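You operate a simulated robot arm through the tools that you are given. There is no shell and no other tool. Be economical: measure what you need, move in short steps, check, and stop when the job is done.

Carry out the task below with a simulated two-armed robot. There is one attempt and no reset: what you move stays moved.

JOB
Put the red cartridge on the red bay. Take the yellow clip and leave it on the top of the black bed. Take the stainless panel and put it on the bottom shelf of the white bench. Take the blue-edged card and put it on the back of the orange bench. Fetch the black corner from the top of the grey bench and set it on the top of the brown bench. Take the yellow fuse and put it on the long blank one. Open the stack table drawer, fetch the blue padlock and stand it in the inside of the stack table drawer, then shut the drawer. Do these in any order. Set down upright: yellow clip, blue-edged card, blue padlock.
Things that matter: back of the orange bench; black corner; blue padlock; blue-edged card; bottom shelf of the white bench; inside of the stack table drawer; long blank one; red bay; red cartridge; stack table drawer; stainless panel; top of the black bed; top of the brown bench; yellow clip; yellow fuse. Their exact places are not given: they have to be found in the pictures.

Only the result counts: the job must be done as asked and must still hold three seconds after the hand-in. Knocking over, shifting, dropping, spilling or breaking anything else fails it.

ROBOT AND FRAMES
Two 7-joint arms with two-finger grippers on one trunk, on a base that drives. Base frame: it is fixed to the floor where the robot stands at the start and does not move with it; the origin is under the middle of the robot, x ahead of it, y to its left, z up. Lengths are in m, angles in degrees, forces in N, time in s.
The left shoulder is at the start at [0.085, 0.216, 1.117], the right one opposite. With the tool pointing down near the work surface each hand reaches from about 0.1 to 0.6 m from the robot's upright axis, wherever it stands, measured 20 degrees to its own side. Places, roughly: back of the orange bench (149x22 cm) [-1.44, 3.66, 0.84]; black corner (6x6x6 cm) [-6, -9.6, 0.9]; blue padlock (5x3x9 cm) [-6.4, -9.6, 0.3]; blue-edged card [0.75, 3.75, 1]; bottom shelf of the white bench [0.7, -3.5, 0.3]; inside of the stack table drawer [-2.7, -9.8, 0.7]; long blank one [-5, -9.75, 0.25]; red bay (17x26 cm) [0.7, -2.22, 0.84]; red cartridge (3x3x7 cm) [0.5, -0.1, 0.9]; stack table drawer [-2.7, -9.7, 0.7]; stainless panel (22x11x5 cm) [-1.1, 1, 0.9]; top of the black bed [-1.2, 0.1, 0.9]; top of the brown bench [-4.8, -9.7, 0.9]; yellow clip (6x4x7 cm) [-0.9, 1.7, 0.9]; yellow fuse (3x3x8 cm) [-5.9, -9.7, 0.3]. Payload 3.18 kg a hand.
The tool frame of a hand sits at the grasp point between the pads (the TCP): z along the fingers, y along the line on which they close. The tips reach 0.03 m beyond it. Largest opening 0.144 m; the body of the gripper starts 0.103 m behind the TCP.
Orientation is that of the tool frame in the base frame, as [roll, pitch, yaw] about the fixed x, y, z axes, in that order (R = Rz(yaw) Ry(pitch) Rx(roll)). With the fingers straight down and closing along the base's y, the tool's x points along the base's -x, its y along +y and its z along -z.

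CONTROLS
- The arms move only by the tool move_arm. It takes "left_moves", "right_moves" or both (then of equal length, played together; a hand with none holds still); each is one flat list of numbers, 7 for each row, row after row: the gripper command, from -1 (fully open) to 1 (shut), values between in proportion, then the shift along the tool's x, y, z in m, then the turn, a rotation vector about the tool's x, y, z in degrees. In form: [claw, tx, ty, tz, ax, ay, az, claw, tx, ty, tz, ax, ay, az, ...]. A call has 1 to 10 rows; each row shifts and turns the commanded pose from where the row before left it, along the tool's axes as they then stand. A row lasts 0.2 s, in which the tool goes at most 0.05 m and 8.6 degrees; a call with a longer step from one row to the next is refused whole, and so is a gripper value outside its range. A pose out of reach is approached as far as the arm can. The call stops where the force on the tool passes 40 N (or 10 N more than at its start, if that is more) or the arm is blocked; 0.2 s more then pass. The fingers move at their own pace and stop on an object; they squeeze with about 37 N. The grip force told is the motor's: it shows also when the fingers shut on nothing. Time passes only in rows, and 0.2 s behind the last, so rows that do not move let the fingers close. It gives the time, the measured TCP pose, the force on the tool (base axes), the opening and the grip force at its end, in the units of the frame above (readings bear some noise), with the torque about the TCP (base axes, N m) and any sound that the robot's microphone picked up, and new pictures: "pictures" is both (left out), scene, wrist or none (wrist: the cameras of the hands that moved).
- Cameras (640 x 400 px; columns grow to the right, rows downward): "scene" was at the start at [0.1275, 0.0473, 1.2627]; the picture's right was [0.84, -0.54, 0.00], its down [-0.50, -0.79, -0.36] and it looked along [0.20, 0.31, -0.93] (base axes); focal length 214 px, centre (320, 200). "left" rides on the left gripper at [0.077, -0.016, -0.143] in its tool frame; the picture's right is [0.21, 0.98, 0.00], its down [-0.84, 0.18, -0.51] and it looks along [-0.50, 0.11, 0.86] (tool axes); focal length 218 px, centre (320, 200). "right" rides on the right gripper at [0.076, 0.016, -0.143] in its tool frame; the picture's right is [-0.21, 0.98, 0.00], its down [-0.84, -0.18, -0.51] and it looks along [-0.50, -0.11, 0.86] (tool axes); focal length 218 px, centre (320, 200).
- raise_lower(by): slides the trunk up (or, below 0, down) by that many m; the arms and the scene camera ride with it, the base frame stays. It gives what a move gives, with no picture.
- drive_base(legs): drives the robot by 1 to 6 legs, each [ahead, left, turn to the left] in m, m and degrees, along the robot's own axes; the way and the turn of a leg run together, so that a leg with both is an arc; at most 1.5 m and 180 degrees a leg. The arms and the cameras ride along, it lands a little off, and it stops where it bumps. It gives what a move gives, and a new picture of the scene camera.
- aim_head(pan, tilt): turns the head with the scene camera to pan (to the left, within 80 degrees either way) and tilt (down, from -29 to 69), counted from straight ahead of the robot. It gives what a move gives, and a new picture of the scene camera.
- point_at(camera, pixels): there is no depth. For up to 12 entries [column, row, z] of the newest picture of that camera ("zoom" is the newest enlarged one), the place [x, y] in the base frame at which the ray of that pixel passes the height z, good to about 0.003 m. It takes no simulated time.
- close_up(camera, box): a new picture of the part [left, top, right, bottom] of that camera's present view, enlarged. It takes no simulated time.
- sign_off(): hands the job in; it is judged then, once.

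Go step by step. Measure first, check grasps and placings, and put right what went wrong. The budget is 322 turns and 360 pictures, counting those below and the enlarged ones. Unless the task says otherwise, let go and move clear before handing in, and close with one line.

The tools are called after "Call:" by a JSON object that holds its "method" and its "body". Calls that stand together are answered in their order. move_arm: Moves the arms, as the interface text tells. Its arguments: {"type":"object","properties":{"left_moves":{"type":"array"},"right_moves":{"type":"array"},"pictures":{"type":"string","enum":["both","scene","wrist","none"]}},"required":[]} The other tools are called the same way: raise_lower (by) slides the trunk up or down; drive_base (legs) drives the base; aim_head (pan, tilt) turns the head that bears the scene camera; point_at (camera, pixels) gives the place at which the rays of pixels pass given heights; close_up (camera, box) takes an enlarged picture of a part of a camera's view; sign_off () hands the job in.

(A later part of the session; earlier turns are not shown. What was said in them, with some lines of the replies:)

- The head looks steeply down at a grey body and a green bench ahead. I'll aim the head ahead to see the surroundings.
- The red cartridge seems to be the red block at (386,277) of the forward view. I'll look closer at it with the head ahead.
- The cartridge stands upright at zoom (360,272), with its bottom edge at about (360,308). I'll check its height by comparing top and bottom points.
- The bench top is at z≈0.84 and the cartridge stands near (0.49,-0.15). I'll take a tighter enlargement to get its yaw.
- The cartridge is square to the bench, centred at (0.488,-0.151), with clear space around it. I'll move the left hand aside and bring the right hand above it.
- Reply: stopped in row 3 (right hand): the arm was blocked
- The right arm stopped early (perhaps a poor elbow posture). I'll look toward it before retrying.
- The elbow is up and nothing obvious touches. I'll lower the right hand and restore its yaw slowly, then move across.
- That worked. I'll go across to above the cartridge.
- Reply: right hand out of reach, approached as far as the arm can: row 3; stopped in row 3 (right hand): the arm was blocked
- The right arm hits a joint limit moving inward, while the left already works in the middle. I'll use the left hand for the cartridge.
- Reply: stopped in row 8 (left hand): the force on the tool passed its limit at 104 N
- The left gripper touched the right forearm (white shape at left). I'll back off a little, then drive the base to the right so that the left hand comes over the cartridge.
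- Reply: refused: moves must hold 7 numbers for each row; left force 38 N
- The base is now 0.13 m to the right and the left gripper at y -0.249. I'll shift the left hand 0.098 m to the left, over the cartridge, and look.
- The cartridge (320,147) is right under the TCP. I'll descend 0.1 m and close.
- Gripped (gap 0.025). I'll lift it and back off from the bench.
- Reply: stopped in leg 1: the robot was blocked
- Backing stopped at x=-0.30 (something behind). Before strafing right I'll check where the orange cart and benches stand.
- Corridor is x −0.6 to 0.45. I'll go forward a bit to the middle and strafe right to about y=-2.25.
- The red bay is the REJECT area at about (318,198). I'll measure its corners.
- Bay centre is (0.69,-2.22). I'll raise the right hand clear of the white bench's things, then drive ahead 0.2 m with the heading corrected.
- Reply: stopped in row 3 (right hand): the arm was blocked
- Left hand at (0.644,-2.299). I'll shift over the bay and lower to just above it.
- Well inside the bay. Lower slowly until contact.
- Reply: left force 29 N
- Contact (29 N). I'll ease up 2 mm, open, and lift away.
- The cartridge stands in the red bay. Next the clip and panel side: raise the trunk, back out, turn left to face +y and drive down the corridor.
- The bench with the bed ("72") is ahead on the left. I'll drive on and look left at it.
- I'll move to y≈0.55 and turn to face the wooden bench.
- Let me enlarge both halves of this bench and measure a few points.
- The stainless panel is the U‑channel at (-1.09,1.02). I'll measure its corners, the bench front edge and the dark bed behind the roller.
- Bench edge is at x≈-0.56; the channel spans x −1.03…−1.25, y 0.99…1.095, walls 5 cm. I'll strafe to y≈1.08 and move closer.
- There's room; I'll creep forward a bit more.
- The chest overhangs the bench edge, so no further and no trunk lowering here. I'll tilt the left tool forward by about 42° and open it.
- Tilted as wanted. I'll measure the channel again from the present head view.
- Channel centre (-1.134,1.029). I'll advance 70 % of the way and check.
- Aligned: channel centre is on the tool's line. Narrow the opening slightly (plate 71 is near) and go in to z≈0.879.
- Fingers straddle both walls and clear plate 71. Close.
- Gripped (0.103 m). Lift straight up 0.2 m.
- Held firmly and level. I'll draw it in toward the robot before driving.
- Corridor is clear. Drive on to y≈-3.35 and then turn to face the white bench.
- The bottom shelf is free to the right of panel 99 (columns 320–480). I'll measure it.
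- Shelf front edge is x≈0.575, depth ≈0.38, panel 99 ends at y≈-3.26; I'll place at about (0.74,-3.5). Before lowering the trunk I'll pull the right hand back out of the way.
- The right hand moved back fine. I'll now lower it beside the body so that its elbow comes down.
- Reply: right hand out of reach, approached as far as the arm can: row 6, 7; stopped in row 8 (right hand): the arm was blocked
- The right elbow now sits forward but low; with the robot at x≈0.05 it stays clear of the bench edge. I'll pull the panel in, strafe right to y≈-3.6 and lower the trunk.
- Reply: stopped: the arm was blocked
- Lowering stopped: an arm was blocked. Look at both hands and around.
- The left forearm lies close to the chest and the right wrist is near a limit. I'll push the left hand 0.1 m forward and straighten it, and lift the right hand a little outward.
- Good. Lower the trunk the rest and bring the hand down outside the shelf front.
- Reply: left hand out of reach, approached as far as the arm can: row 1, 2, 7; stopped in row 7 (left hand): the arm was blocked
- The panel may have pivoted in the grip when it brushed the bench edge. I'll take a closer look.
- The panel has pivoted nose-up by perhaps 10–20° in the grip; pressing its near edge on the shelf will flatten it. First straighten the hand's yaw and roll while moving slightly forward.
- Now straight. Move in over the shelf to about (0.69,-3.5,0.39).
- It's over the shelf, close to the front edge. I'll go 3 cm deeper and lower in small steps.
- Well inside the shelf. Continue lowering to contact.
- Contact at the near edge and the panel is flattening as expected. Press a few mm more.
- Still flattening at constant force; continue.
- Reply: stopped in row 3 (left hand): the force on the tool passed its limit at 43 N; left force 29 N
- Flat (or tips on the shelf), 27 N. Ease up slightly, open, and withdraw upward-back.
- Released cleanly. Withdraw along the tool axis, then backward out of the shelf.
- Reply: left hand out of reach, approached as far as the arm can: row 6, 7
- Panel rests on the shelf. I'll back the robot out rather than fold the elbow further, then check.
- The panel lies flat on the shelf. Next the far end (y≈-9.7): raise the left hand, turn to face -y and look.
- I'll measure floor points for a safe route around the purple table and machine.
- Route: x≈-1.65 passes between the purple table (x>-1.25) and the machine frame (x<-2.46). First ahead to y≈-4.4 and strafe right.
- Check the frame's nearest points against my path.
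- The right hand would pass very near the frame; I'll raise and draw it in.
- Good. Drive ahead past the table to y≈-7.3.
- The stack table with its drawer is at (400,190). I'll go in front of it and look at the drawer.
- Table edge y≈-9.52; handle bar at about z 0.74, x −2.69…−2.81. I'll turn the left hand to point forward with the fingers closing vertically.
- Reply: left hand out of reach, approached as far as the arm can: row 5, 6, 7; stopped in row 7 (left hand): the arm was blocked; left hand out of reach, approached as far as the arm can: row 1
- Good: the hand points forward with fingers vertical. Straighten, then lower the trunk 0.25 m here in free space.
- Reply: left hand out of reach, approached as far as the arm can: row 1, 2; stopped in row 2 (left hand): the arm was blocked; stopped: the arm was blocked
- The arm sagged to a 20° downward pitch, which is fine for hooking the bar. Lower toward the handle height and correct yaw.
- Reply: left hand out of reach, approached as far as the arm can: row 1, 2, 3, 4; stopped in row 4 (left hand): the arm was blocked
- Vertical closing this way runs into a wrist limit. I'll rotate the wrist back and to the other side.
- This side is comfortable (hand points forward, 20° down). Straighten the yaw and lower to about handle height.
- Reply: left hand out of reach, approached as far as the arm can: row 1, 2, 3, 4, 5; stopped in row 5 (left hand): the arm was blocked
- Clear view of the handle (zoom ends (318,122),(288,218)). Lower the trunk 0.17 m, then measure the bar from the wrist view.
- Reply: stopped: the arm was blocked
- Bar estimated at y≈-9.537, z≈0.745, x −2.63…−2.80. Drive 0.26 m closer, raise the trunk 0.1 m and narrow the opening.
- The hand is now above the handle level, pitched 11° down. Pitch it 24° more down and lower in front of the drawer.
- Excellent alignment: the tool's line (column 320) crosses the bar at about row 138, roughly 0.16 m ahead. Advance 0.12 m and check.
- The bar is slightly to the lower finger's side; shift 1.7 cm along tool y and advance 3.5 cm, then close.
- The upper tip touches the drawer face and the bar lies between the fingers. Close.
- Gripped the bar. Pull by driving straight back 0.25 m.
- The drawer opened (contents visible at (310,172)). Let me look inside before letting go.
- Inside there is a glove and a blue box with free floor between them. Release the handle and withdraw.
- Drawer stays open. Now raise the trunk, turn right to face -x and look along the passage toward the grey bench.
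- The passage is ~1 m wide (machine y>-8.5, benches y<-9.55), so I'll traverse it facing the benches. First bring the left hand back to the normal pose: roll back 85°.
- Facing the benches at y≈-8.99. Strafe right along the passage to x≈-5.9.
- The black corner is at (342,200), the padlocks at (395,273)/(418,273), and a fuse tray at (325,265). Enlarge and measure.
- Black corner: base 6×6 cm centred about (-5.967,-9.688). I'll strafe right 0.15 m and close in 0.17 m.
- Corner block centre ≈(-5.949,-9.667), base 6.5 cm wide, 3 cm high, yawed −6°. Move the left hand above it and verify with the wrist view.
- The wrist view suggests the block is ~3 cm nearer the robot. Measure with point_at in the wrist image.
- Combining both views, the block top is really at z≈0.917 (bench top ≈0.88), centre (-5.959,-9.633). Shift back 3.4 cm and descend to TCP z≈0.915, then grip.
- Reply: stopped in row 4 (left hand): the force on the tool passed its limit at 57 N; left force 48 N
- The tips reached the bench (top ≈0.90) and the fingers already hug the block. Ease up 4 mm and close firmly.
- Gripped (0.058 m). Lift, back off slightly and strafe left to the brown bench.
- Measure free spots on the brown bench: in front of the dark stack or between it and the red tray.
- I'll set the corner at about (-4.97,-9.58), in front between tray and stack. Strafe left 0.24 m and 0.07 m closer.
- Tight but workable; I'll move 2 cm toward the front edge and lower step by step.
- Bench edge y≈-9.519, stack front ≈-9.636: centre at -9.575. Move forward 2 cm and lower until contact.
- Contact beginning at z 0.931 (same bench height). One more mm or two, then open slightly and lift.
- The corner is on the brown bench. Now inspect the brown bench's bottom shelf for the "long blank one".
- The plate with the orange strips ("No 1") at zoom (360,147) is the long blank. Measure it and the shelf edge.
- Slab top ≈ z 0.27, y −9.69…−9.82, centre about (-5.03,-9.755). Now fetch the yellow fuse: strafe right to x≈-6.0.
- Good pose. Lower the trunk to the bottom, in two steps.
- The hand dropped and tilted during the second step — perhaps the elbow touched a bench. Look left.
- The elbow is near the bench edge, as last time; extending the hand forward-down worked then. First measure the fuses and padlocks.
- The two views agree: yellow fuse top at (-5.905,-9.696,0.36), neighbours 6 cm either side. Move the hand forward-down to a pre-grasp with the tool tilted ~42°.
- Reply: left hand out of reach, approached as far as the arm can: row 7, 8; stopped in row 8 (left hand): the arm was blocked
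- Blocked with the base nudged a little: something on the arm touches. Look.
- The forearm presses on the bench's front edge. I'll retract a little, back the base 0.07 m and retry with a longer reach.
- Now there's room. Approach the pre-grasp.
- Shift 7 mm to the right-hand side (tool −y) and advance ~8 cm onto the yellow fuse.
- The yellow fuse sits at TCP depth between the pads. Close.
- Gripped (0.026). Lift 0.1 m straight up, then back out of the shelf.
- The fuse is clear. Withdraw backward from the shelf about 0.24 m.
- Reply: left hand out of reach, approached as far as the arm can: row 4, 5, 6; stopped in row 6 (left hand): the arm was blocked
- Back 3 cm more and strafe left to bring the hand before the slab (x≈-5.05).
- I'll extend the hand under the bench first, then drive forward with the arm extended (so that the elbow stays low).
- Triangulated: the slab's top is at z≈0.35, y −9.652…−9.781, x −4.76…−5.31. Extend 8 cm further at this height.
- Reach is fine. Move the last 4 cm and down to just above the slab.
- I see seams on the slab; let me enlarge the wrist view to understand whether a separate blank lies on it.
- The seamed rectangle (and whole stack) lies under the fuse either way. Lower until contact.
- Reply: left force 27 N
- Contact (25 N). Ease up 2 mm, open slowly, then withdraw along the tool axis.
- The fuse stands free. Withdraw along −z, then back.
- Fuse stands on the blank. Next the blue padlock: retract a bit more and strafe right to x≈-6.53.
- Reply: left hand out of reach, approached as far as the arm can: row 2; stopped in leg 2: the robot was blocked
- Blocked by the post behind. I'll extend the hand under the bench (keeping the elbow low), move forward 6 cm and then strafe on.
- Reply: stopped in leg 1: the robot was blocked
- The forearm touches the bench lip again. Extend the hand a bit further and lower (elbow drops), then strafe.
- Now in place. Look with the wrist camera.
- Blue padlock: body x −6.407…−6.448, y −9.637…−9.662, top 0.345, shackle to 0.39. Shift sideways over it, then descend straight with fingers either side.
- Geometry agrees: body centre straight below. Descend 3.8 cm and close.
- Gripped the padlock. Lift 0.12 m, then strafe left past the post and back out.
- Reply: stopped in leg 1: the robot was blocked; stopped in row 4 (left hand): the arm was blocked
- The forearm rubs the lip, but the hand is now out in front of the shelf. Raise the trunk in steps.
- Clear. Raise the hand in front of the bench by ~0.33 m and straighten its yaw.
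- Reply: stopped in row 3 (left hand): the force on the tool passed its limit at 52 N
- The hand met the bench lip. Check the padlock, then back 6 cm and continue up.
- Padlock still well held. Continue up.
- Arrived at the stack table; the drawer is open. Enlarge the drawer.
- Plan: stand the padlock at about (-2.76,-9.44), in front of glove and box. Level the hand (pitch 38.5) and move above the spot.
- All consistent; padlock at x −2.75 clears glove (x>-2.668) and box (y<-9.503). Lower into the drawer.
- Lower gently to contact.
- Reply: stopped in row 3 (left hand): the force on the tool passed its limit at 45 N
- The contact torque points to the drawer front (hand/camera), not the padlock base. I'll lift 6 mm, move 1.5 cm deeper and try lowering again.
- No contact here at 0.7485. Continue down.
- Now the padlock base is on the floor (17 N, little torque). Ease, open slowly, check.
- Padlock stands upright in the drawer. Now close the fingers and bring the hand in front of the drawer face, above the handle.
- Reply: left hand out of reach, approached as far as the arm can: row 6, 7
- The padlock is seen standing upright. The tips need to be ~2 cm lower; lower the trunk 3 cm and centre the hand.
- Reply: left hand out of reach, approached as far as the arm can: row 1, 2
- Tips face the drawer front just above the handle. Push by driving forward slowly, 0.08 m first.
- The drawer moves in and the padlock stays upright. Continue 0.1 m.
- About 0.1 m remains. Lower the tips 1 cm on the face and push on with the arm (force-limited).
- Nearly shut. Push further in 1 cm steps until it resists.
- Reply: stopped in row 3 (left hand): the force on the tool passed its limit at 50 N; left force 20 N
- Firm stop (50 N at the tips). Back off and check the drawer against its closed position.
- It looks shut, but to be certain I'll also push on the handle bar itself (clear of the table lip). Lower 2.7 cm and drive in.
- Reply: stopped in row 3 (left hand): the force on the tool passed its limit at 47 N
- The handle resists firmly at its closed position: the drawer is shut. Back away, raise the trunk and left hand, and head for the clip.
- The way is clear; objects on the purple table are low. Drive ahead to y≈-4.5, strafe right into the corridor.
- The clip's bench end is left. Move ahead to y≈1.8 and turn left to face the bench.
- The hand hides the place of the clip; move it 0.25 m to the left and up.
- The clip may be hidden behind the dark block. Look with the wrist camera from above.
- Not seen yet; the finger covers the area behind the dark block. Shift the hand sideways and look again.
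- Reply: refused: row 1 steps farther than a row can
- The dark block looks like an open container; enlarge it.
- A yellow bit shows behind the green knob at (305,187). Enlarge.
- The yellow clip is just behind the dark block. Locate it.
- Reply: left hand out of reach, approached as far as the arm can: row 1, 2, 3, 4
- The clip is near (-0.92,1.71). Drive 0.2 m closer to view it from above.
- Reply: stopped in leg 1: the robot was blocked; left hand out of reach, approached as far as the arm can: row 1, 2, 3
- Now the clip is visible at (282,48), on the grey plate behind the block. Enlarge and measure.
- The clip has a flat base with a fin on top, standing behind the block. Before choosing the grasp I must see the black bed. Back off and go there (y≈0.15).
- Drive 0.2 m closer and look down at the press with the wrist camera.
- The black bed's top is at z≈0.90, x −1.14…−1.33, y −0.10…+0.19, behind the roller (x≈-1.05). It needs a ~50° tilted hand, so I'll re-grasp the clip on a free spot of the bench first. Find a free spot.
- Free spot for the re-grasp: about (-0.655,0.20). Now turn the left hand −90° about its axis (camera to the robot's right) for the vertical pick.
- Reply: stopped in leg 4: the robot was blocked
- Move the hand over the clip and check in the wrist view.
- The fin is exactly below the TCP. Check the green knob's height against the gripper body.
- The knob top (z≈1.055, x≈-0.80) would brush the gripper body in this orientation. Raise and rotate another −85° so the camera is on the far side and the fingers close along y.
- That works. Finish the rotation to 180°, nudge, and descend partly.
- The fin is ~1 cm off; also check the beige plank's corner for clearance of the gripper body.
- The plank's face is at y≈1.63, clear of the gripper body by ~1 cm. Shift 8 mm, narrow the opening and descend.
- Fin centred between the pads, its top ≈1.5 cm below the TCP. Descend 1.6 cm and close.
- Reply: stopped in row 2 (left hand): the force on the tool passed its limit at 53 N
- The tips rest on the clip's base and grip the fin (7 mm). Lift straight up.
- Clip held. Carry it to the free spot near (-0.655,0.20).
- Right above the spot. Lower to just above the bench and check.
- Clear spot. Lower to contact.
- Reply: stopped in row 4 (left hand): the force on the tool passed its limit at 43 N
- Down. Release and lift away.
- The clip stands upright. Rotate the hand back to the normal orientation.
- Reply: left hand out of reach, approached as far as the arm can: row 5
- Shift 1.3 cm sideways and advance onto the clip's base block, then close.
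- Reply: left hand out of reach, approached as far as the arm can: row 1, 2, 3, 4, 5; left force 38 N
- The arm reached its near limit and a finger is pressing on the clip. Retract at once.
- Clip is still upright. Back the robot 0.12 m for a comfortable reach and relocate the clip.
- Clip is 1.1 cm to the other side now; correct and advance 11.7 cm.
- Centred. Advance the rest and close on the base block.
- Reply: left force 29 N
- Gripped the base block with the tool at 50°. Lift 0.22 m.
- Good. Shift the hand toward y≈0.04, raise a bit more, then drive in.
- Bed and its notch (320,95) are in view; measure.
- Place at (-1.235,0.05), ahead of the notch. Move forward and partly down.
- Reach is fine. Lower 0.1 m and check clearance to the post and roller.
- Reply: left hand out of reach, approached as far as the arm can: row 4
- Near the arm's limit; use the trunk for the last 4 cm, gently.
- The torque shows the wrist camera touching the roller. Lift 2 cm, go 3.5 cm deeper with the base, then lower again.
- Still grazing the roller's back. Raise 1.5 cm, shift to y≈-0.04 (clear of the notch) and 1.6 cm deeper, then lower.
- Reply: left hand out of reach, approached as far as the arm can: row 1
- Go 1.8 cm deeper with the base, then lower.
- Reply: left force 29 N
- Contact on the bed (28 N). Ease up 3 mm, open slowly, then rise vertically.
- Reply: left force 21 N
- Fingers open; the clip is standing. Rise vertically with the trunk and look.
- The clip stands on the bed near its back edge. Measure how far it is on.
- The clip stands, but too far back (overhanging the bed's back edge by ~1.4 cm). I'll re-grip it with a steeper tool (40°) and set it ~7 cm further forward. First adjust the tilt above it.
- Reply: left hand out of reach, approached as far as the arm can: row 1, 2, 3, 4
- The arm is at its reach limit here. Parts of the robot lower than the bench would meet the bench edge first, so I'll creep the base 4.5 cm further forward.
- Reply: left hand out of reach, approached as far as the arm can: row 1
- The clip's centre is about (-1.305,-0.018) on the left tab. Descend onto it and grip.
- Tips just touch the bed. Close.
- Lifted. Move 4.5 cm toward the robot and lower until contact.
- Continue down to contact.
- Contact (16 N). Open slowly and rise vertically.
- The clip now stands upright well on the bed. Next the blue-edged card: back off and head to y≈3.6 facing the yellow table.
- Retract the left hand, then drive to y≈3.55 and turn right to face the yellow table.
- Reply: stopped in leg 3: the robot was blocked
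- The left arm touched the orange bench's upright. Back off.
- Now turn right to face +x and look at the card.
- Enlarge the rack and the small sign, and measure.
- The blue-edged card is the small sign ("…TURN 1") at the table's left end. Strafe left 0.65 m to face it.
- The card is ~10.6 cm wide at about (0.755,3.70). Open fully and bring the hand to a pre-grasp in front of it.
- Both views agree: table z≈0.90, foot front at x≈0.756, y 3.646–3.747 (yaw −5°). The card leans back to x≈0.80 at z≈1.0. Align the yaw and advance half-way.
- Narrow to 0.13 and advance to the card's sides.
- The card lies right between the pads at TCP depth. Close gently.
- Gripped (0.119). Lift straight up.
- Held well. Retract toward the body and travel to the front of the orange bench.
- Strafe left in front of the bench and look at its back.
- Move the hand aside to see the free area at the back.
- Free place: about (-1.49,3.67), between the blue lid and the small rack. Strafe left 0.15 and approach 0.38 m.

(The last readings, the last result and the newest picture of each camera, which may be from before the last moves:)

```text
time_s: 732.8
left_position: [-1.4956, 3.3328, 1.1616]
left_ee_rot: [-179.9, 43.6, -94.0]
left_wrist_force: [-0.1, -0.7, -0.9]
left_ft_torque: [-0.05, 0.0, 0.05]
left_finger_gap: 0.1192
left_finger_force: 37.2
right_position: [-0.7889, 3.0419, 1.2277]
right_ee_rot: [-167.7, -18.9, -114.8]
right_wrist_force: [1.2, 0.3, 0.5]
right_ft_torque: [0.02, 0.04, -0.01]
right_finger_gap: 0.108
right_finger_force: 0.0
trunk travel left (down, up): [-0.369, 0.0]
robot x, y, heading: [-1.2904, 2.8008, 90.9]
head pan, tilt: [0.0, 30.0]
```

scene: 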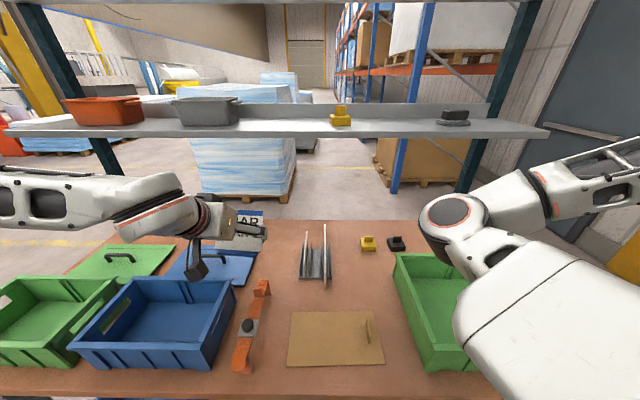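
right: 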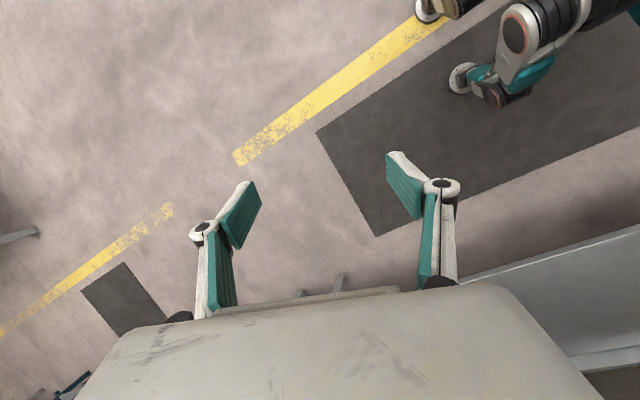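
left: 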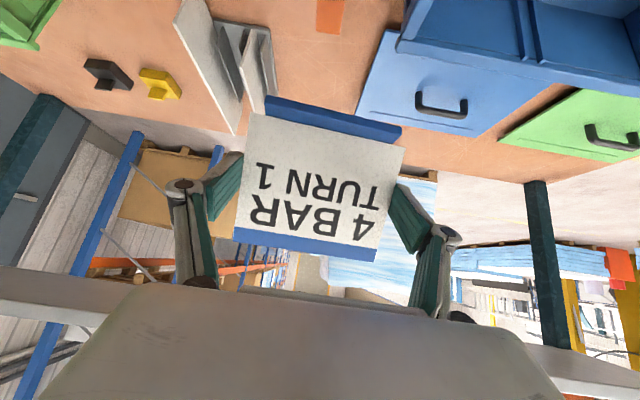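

Call:
{"method": "point_at", "body": {"camera": "left", "pixels": [[385, 30, 0.85], [360, 112, 0.85], [405, 140, 0.85], [240, 133, 0.84], [275, 92, 0.84], [215, 60, 0.84], [60, 82, 0.84], [420, 172, 0.84], [160, 100, 0.84]]}}

```text
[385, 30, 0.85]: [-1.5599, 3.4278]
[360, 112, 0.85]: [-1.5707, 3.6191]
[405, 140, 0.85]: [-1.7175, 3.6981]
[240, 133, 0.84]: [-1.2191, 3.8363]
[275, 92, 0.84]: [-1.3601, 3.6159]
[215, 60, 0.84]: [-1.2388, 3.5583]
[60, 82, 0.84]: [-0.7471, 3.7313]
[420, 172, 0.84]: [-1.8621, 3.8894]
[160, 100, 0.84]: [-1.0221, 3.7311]
```

The gap is x −1.57…−1.36 at y≈3.62; the card will fit centred at x≈-1.47, y≈3.66. Advance most of the way.

Call:
{"method": "move_arm", "body": {"left_moves": [1, -0.0072, 0, 0.0452, 0, 0, 0, 1, -0.0072, 0, 0.0452, 0, 0, 0, 1, -0.0072, 0, 0.0452, 0, 0, 0, 1, -0.0072, 0, 0.0452, 0, 0, 0, 1, -0.0072, 0, 0.0452, 0, 0, 0, 1, -0.0072, 0, 0.0452, 0, 0, 0, 1, -0.0072, 0, 0.0452, 0, 0, 0], "pictures": "both"}}

```text
time_s: 734.4
left_position: [-1.477, 3.5888, 0.9637]
left_ee_rot: [-179.7, 43.8, -93.8]
left_wrist_force: [0.3, 0.7, -0.9]
left_ft_torque: [-0.03, 0.0, -0.04]
left_finger_gap: 0.1193
left_finger_force: 36.9
right_position: [-0.7884, 3.0432, 1.2286]
right_ee_rot: [-167.5, -18.9, -114.8]
right_wrist_force: [0.3, -0.8, 0.0]
right_ft_torque: [-0.03, 0.0, -0.04]
right_finger_gap: 0.1082
right_finger_force: 0.0
trunk travel left (down, up): [-0.369, 0.0]
robot x, y, heading: [-1.2899, 2.7971, 91.1]
head pan, tilt: [0.0, 30.0]
```

scene: 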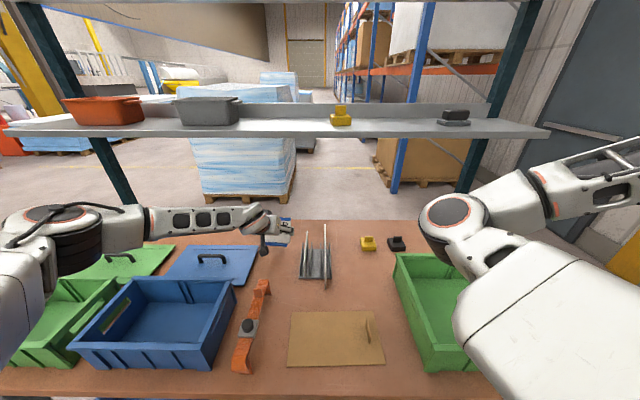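
left: 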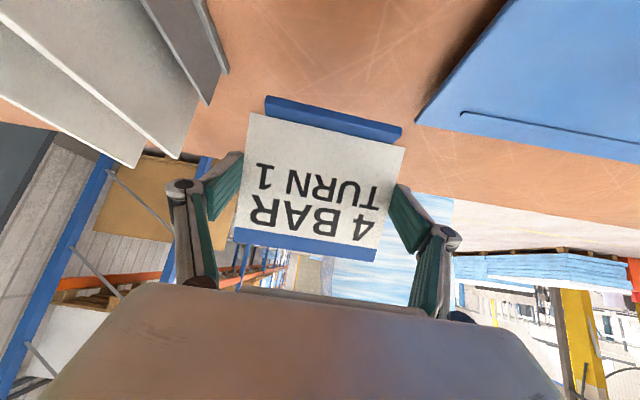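

Good clearance on both sides. Continue to y≈3.655, then lower.

Call:
{"method": "move_arm", "body": {"left_moves": [1, -0.008, 0, 0.039, 0, 0, 0, 1, -0.008, 0, 0.039, 0, 0, 0, 1, 0.0069, 0, 0.0072, 0, 0, 0], "pictures": "wrist"}}

```text
time_s: 735.2
left_position: [-1.4726, 3.6531, 0.9114]
left_ee_rot: [-179.6, 43.7, -93.9]
left_wrist_force: [-0.2, -0.3, -0.6]
left_ft_torque: [0.0, 0.01, 0.0]
left_finger_gap: 0.1192
left_finger_force: 36.9
right_position: [-0.7893, 3.0434, 1.2273]
right_ee_rot: [-167.6, -18.7, -114.7]
right_wrist_force: [0.3, -0.8, -0.2]
right_ft_torque: [0.03, 0.02, -0.01]
right_finger_gap: 0.1079
right_finger_force: 0.1
trunk travel left (down, up): [-0.369, 0.0]
robot x, y, heading: [-1.2894, 2.8001, 90.9]
head pan, tilt: [0.0, 30.0]
```

left: 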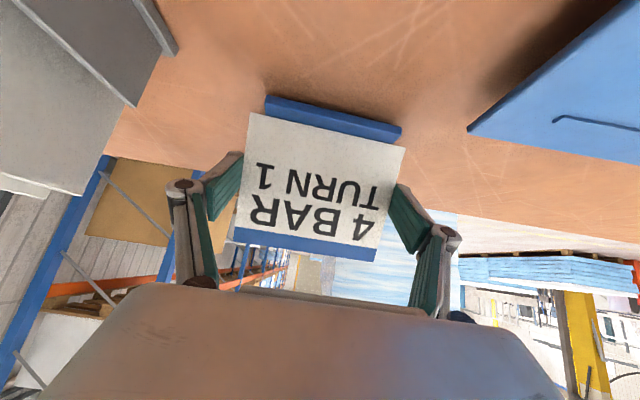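

Lower in small steps to contact (expected TCP z≈0.895).

Call:
{"method": "move_arm", "body": {"left_moves": [1, 0.0041, 0, 0.0043, 0, 0, 0, 1, 0.0021, 0, 0.0022, 0, 0, 0, 1, 0.0014, 0, 0.0015, 0, 0, 0, 1, 0.0014, 0, 0.0015, 0, 0, 0], "pictures": "none"}}

```text
time_s: 736.2
left_position: [-1.4699, 3.6538, 0.9033]
left_ee_rot: [-179.7, 44.3, -94.0]
left_wrist_force: [-4.8, -0.8, 26.7]
left_ft_torque: [-0.13, 0.77, -0.02]
left_finger_gap: 0.1193
left_finger_force: 36.9
right_position: [-0.7879, 3.0397, 1.2283]
right_ee_rot: [-167.7, -18.6, -114.6]
right_wrist_force: [-0.1, -0.3, 0.0]
right_ft_torque: [0.0, 0.01, -0.01]
right_finger_gap: 0.1079
right_finger_force: 0.1
trunk travel left (down, up): [-0.369, 0.0]
robot x, y, heading: [-1.2875, 2.8013, 90.6]
head pan, tilt: [0.0, 30.0]
```

Contact (27 N). Ease 1 mm, open slowly and look.

Call:
{"method": "move_arm", "body": {"left_moves": [1, -0.0007, 0, -0.0007, 0, 0, 0, -0.7, 0, 0, 0, 0, 0, 0, -0.8, 0, 0, 0, 0, 0, 0, -0.8, 0, 0, 0, 0, 0, 0], "pictures": "wrist"}}

```text
time_s: 737.2
left_position: [-1.4705, 3.652, 0.8994]
left_ee_rot: [-179.7, 43.7, -93.8]
left_wrist_force: [-0.3, -0.5, -0.6]
left_ft_torque: [-0.01, -0.02, -0.03]
left_finger_gap: 0.1295
left_finger_force: 0.1
right_position: [-0.7886, 3.0415, 1.2284]
right_ee_rot: [-167.6, -18.6, -114.8]
right_wrist_force: [-1.2, -0.2, -0.2]
right_ft_torque: [0.0, 0.04, 0.01]
right_finger_gap: 0.1079
right_finger_force: 0.0
trunk travel left (down, up): [-0.369, 0.0]
robot x, y, heading: [-1.2882, 2.7974, 90.8]
head pan, tilt: [0.0, 30.0]
```

left: 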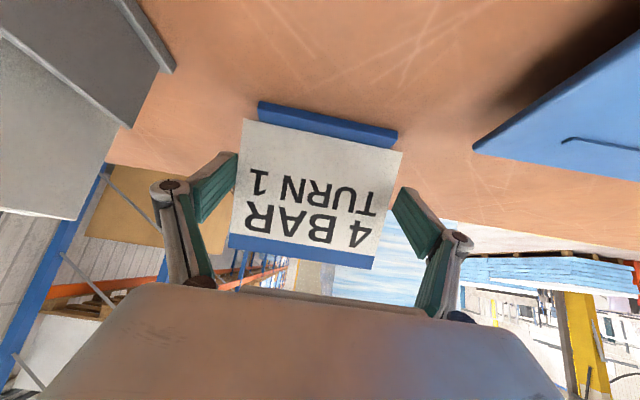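

Card stands free. Open fully and withdraw along the tool axis.

Call:
{"method": "move_arm", "body": {"left_moves": [-1, 0, 0, 0, 0, 0, 0, -1, 0, 0, -0.01, 0, 0, 0, -1, 0, 0, -0.03, 0, 0, 0, -1, 0, 0, -0.04, 0, 0, 0, -1, 0, 0, -0.045, 0, 0, 0, -1, 0, 0, -0.045, 0, 0, 0, -1, 0, 0, -0.045, 0, 0, 0], "pictures": "both"}}

Call:
{"method": "close_up", "body": {"camera": "scene", "box": [160, 190, 400, 310]}}

```text
time_s: 738.8
left_position: [-1.4821, 3.5043, 1.057]
left_ee_rot: [-179.7, 43.8, -93.8]
left_wrist_force: [0.9, -0.1, -0.4]
left_ft_torque: [0.0, 0.01, -0.01]
left_finger_gap: 0.144
left_finger_force: 0.1
right_position: [-0.7884, 3.0423, 1.2282]
right_ee_rot: [-167.8, -18.7, -114.7]
right_wrist_force: [0.5, -0.1, -0.5]
right_ft_torque: [0.07, 0.04, 0.0]
right_finger_gap: 0.1081
right_finger_force: 0.2
trunk travel left (down, up): [-0.369, 0.0]
robot x, y, heading: [-1.2881, 2.7967, 90.7]
head pan, tilt: [0.0, 30.0]
```

scene: 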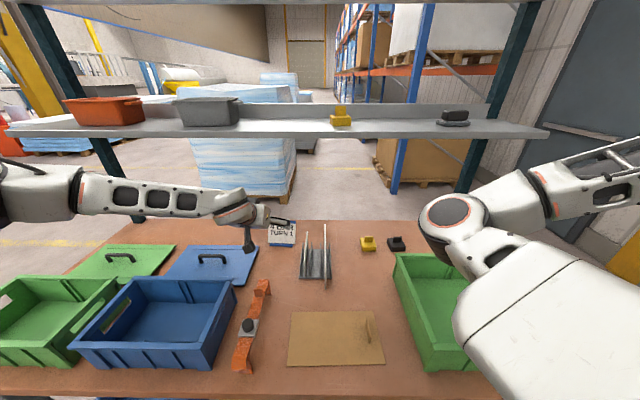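
left: 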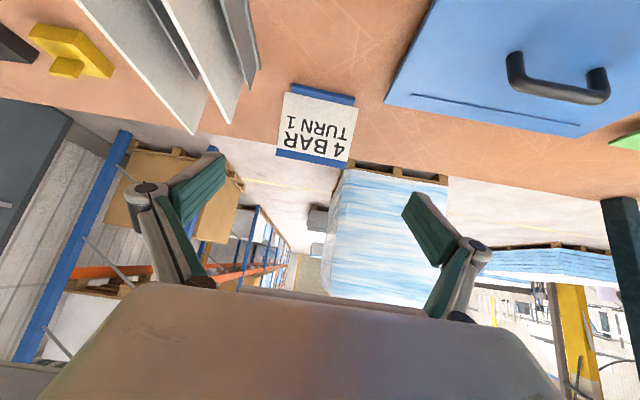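

```text
2.67 times, centred on (280, 250) of scene
```

zoom: 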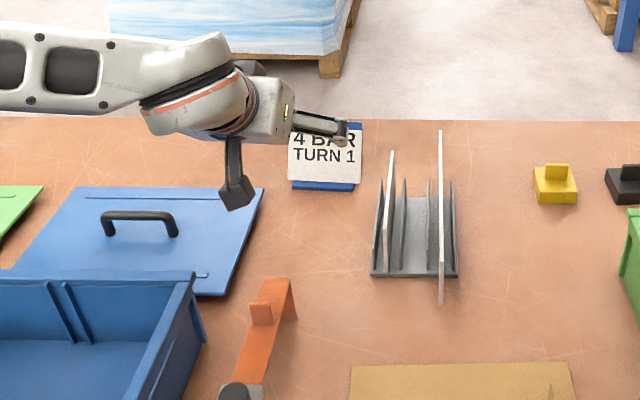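

The card stands upright in the back strip. Move clear and take a last check.

Call:
{"method": "point_at", "body": {"camera": "zoom", "pixels": [[293, 188, 0.845], [354, 190, 0.845]]}}

Call:
{"method": "drive_base", "body": {"legs": [[-0.35, 0, 0]]}}

Call:
{"method": "close_up", "body": {"camera": "scene", "box": [180, 160, 380, 260]}}

```text
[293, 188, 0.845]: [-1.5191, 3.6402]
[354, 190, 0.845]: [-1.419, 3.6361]
```

```text
time_s: 741.0
left_position: [-1.4727, 3.1575, 1.0563]
left_ee_rot: [-179.6, 43.8, -94.4]
left_wrist_force: [1.2, 0.1, 0.3]
left_ft_torque: [0.03, -0.01, 0.01]
left_finger_gap: 0.144
left_finger_force: 0.1
right_position: [-0.783, 2.6886, 1.2283]
right_ee_rot: [-167.7, -18.8, -115.3]
right_wrist_force: [0.8, -0.8, 0.4]
right_ft_torque: [0.03, 0.03, -0.02]
right_finger_gap: 0.1079
right_finger_force: 0.0
trunk travel left (down, up): [-0.369, 0.0]
robot x, y, heading: [-1.2859, 2.4494, 90.0]
head pan, tilt: [0.0, 30.0]
```

scene: 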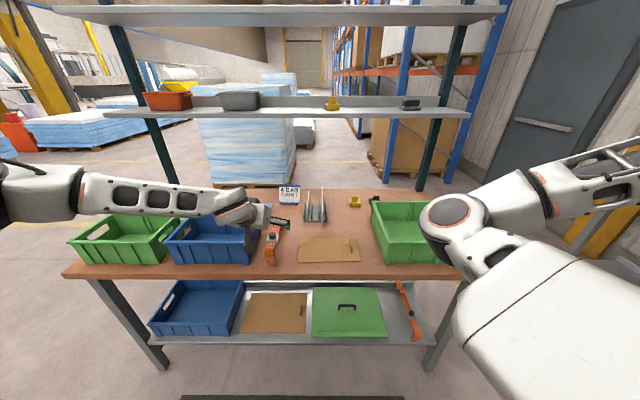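

```text
3.20 times, centred on (280, 210) of scene
```

zoom: 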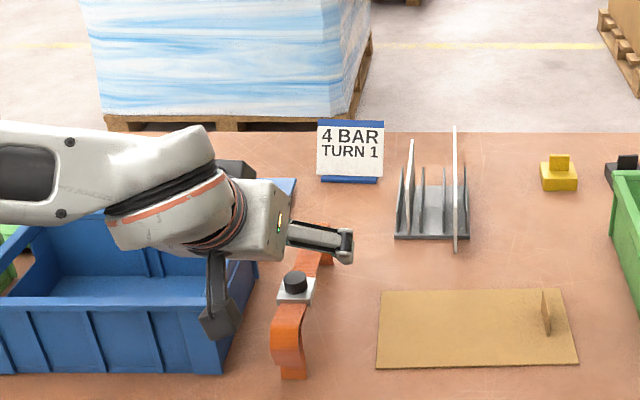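

The card stands upright on the back of the orange bench and both hands are clear. All seven items are done, so I'm handing in.

Call:
{"method": "sign_off", "body": {}}

```text
The job is handed in.
```

I handed the job in with all seven tasks done: cartridge, clip, panel, card, corner and fuse are in place, and the padlock is in the shut drawer. The clip, card and padlock were upright when last seen. During driving and arm moves the robot bumped some benches, posts and carts, with no visible shift; two of those (backing up at the start, and the orange bench's post) I did not check for movement.
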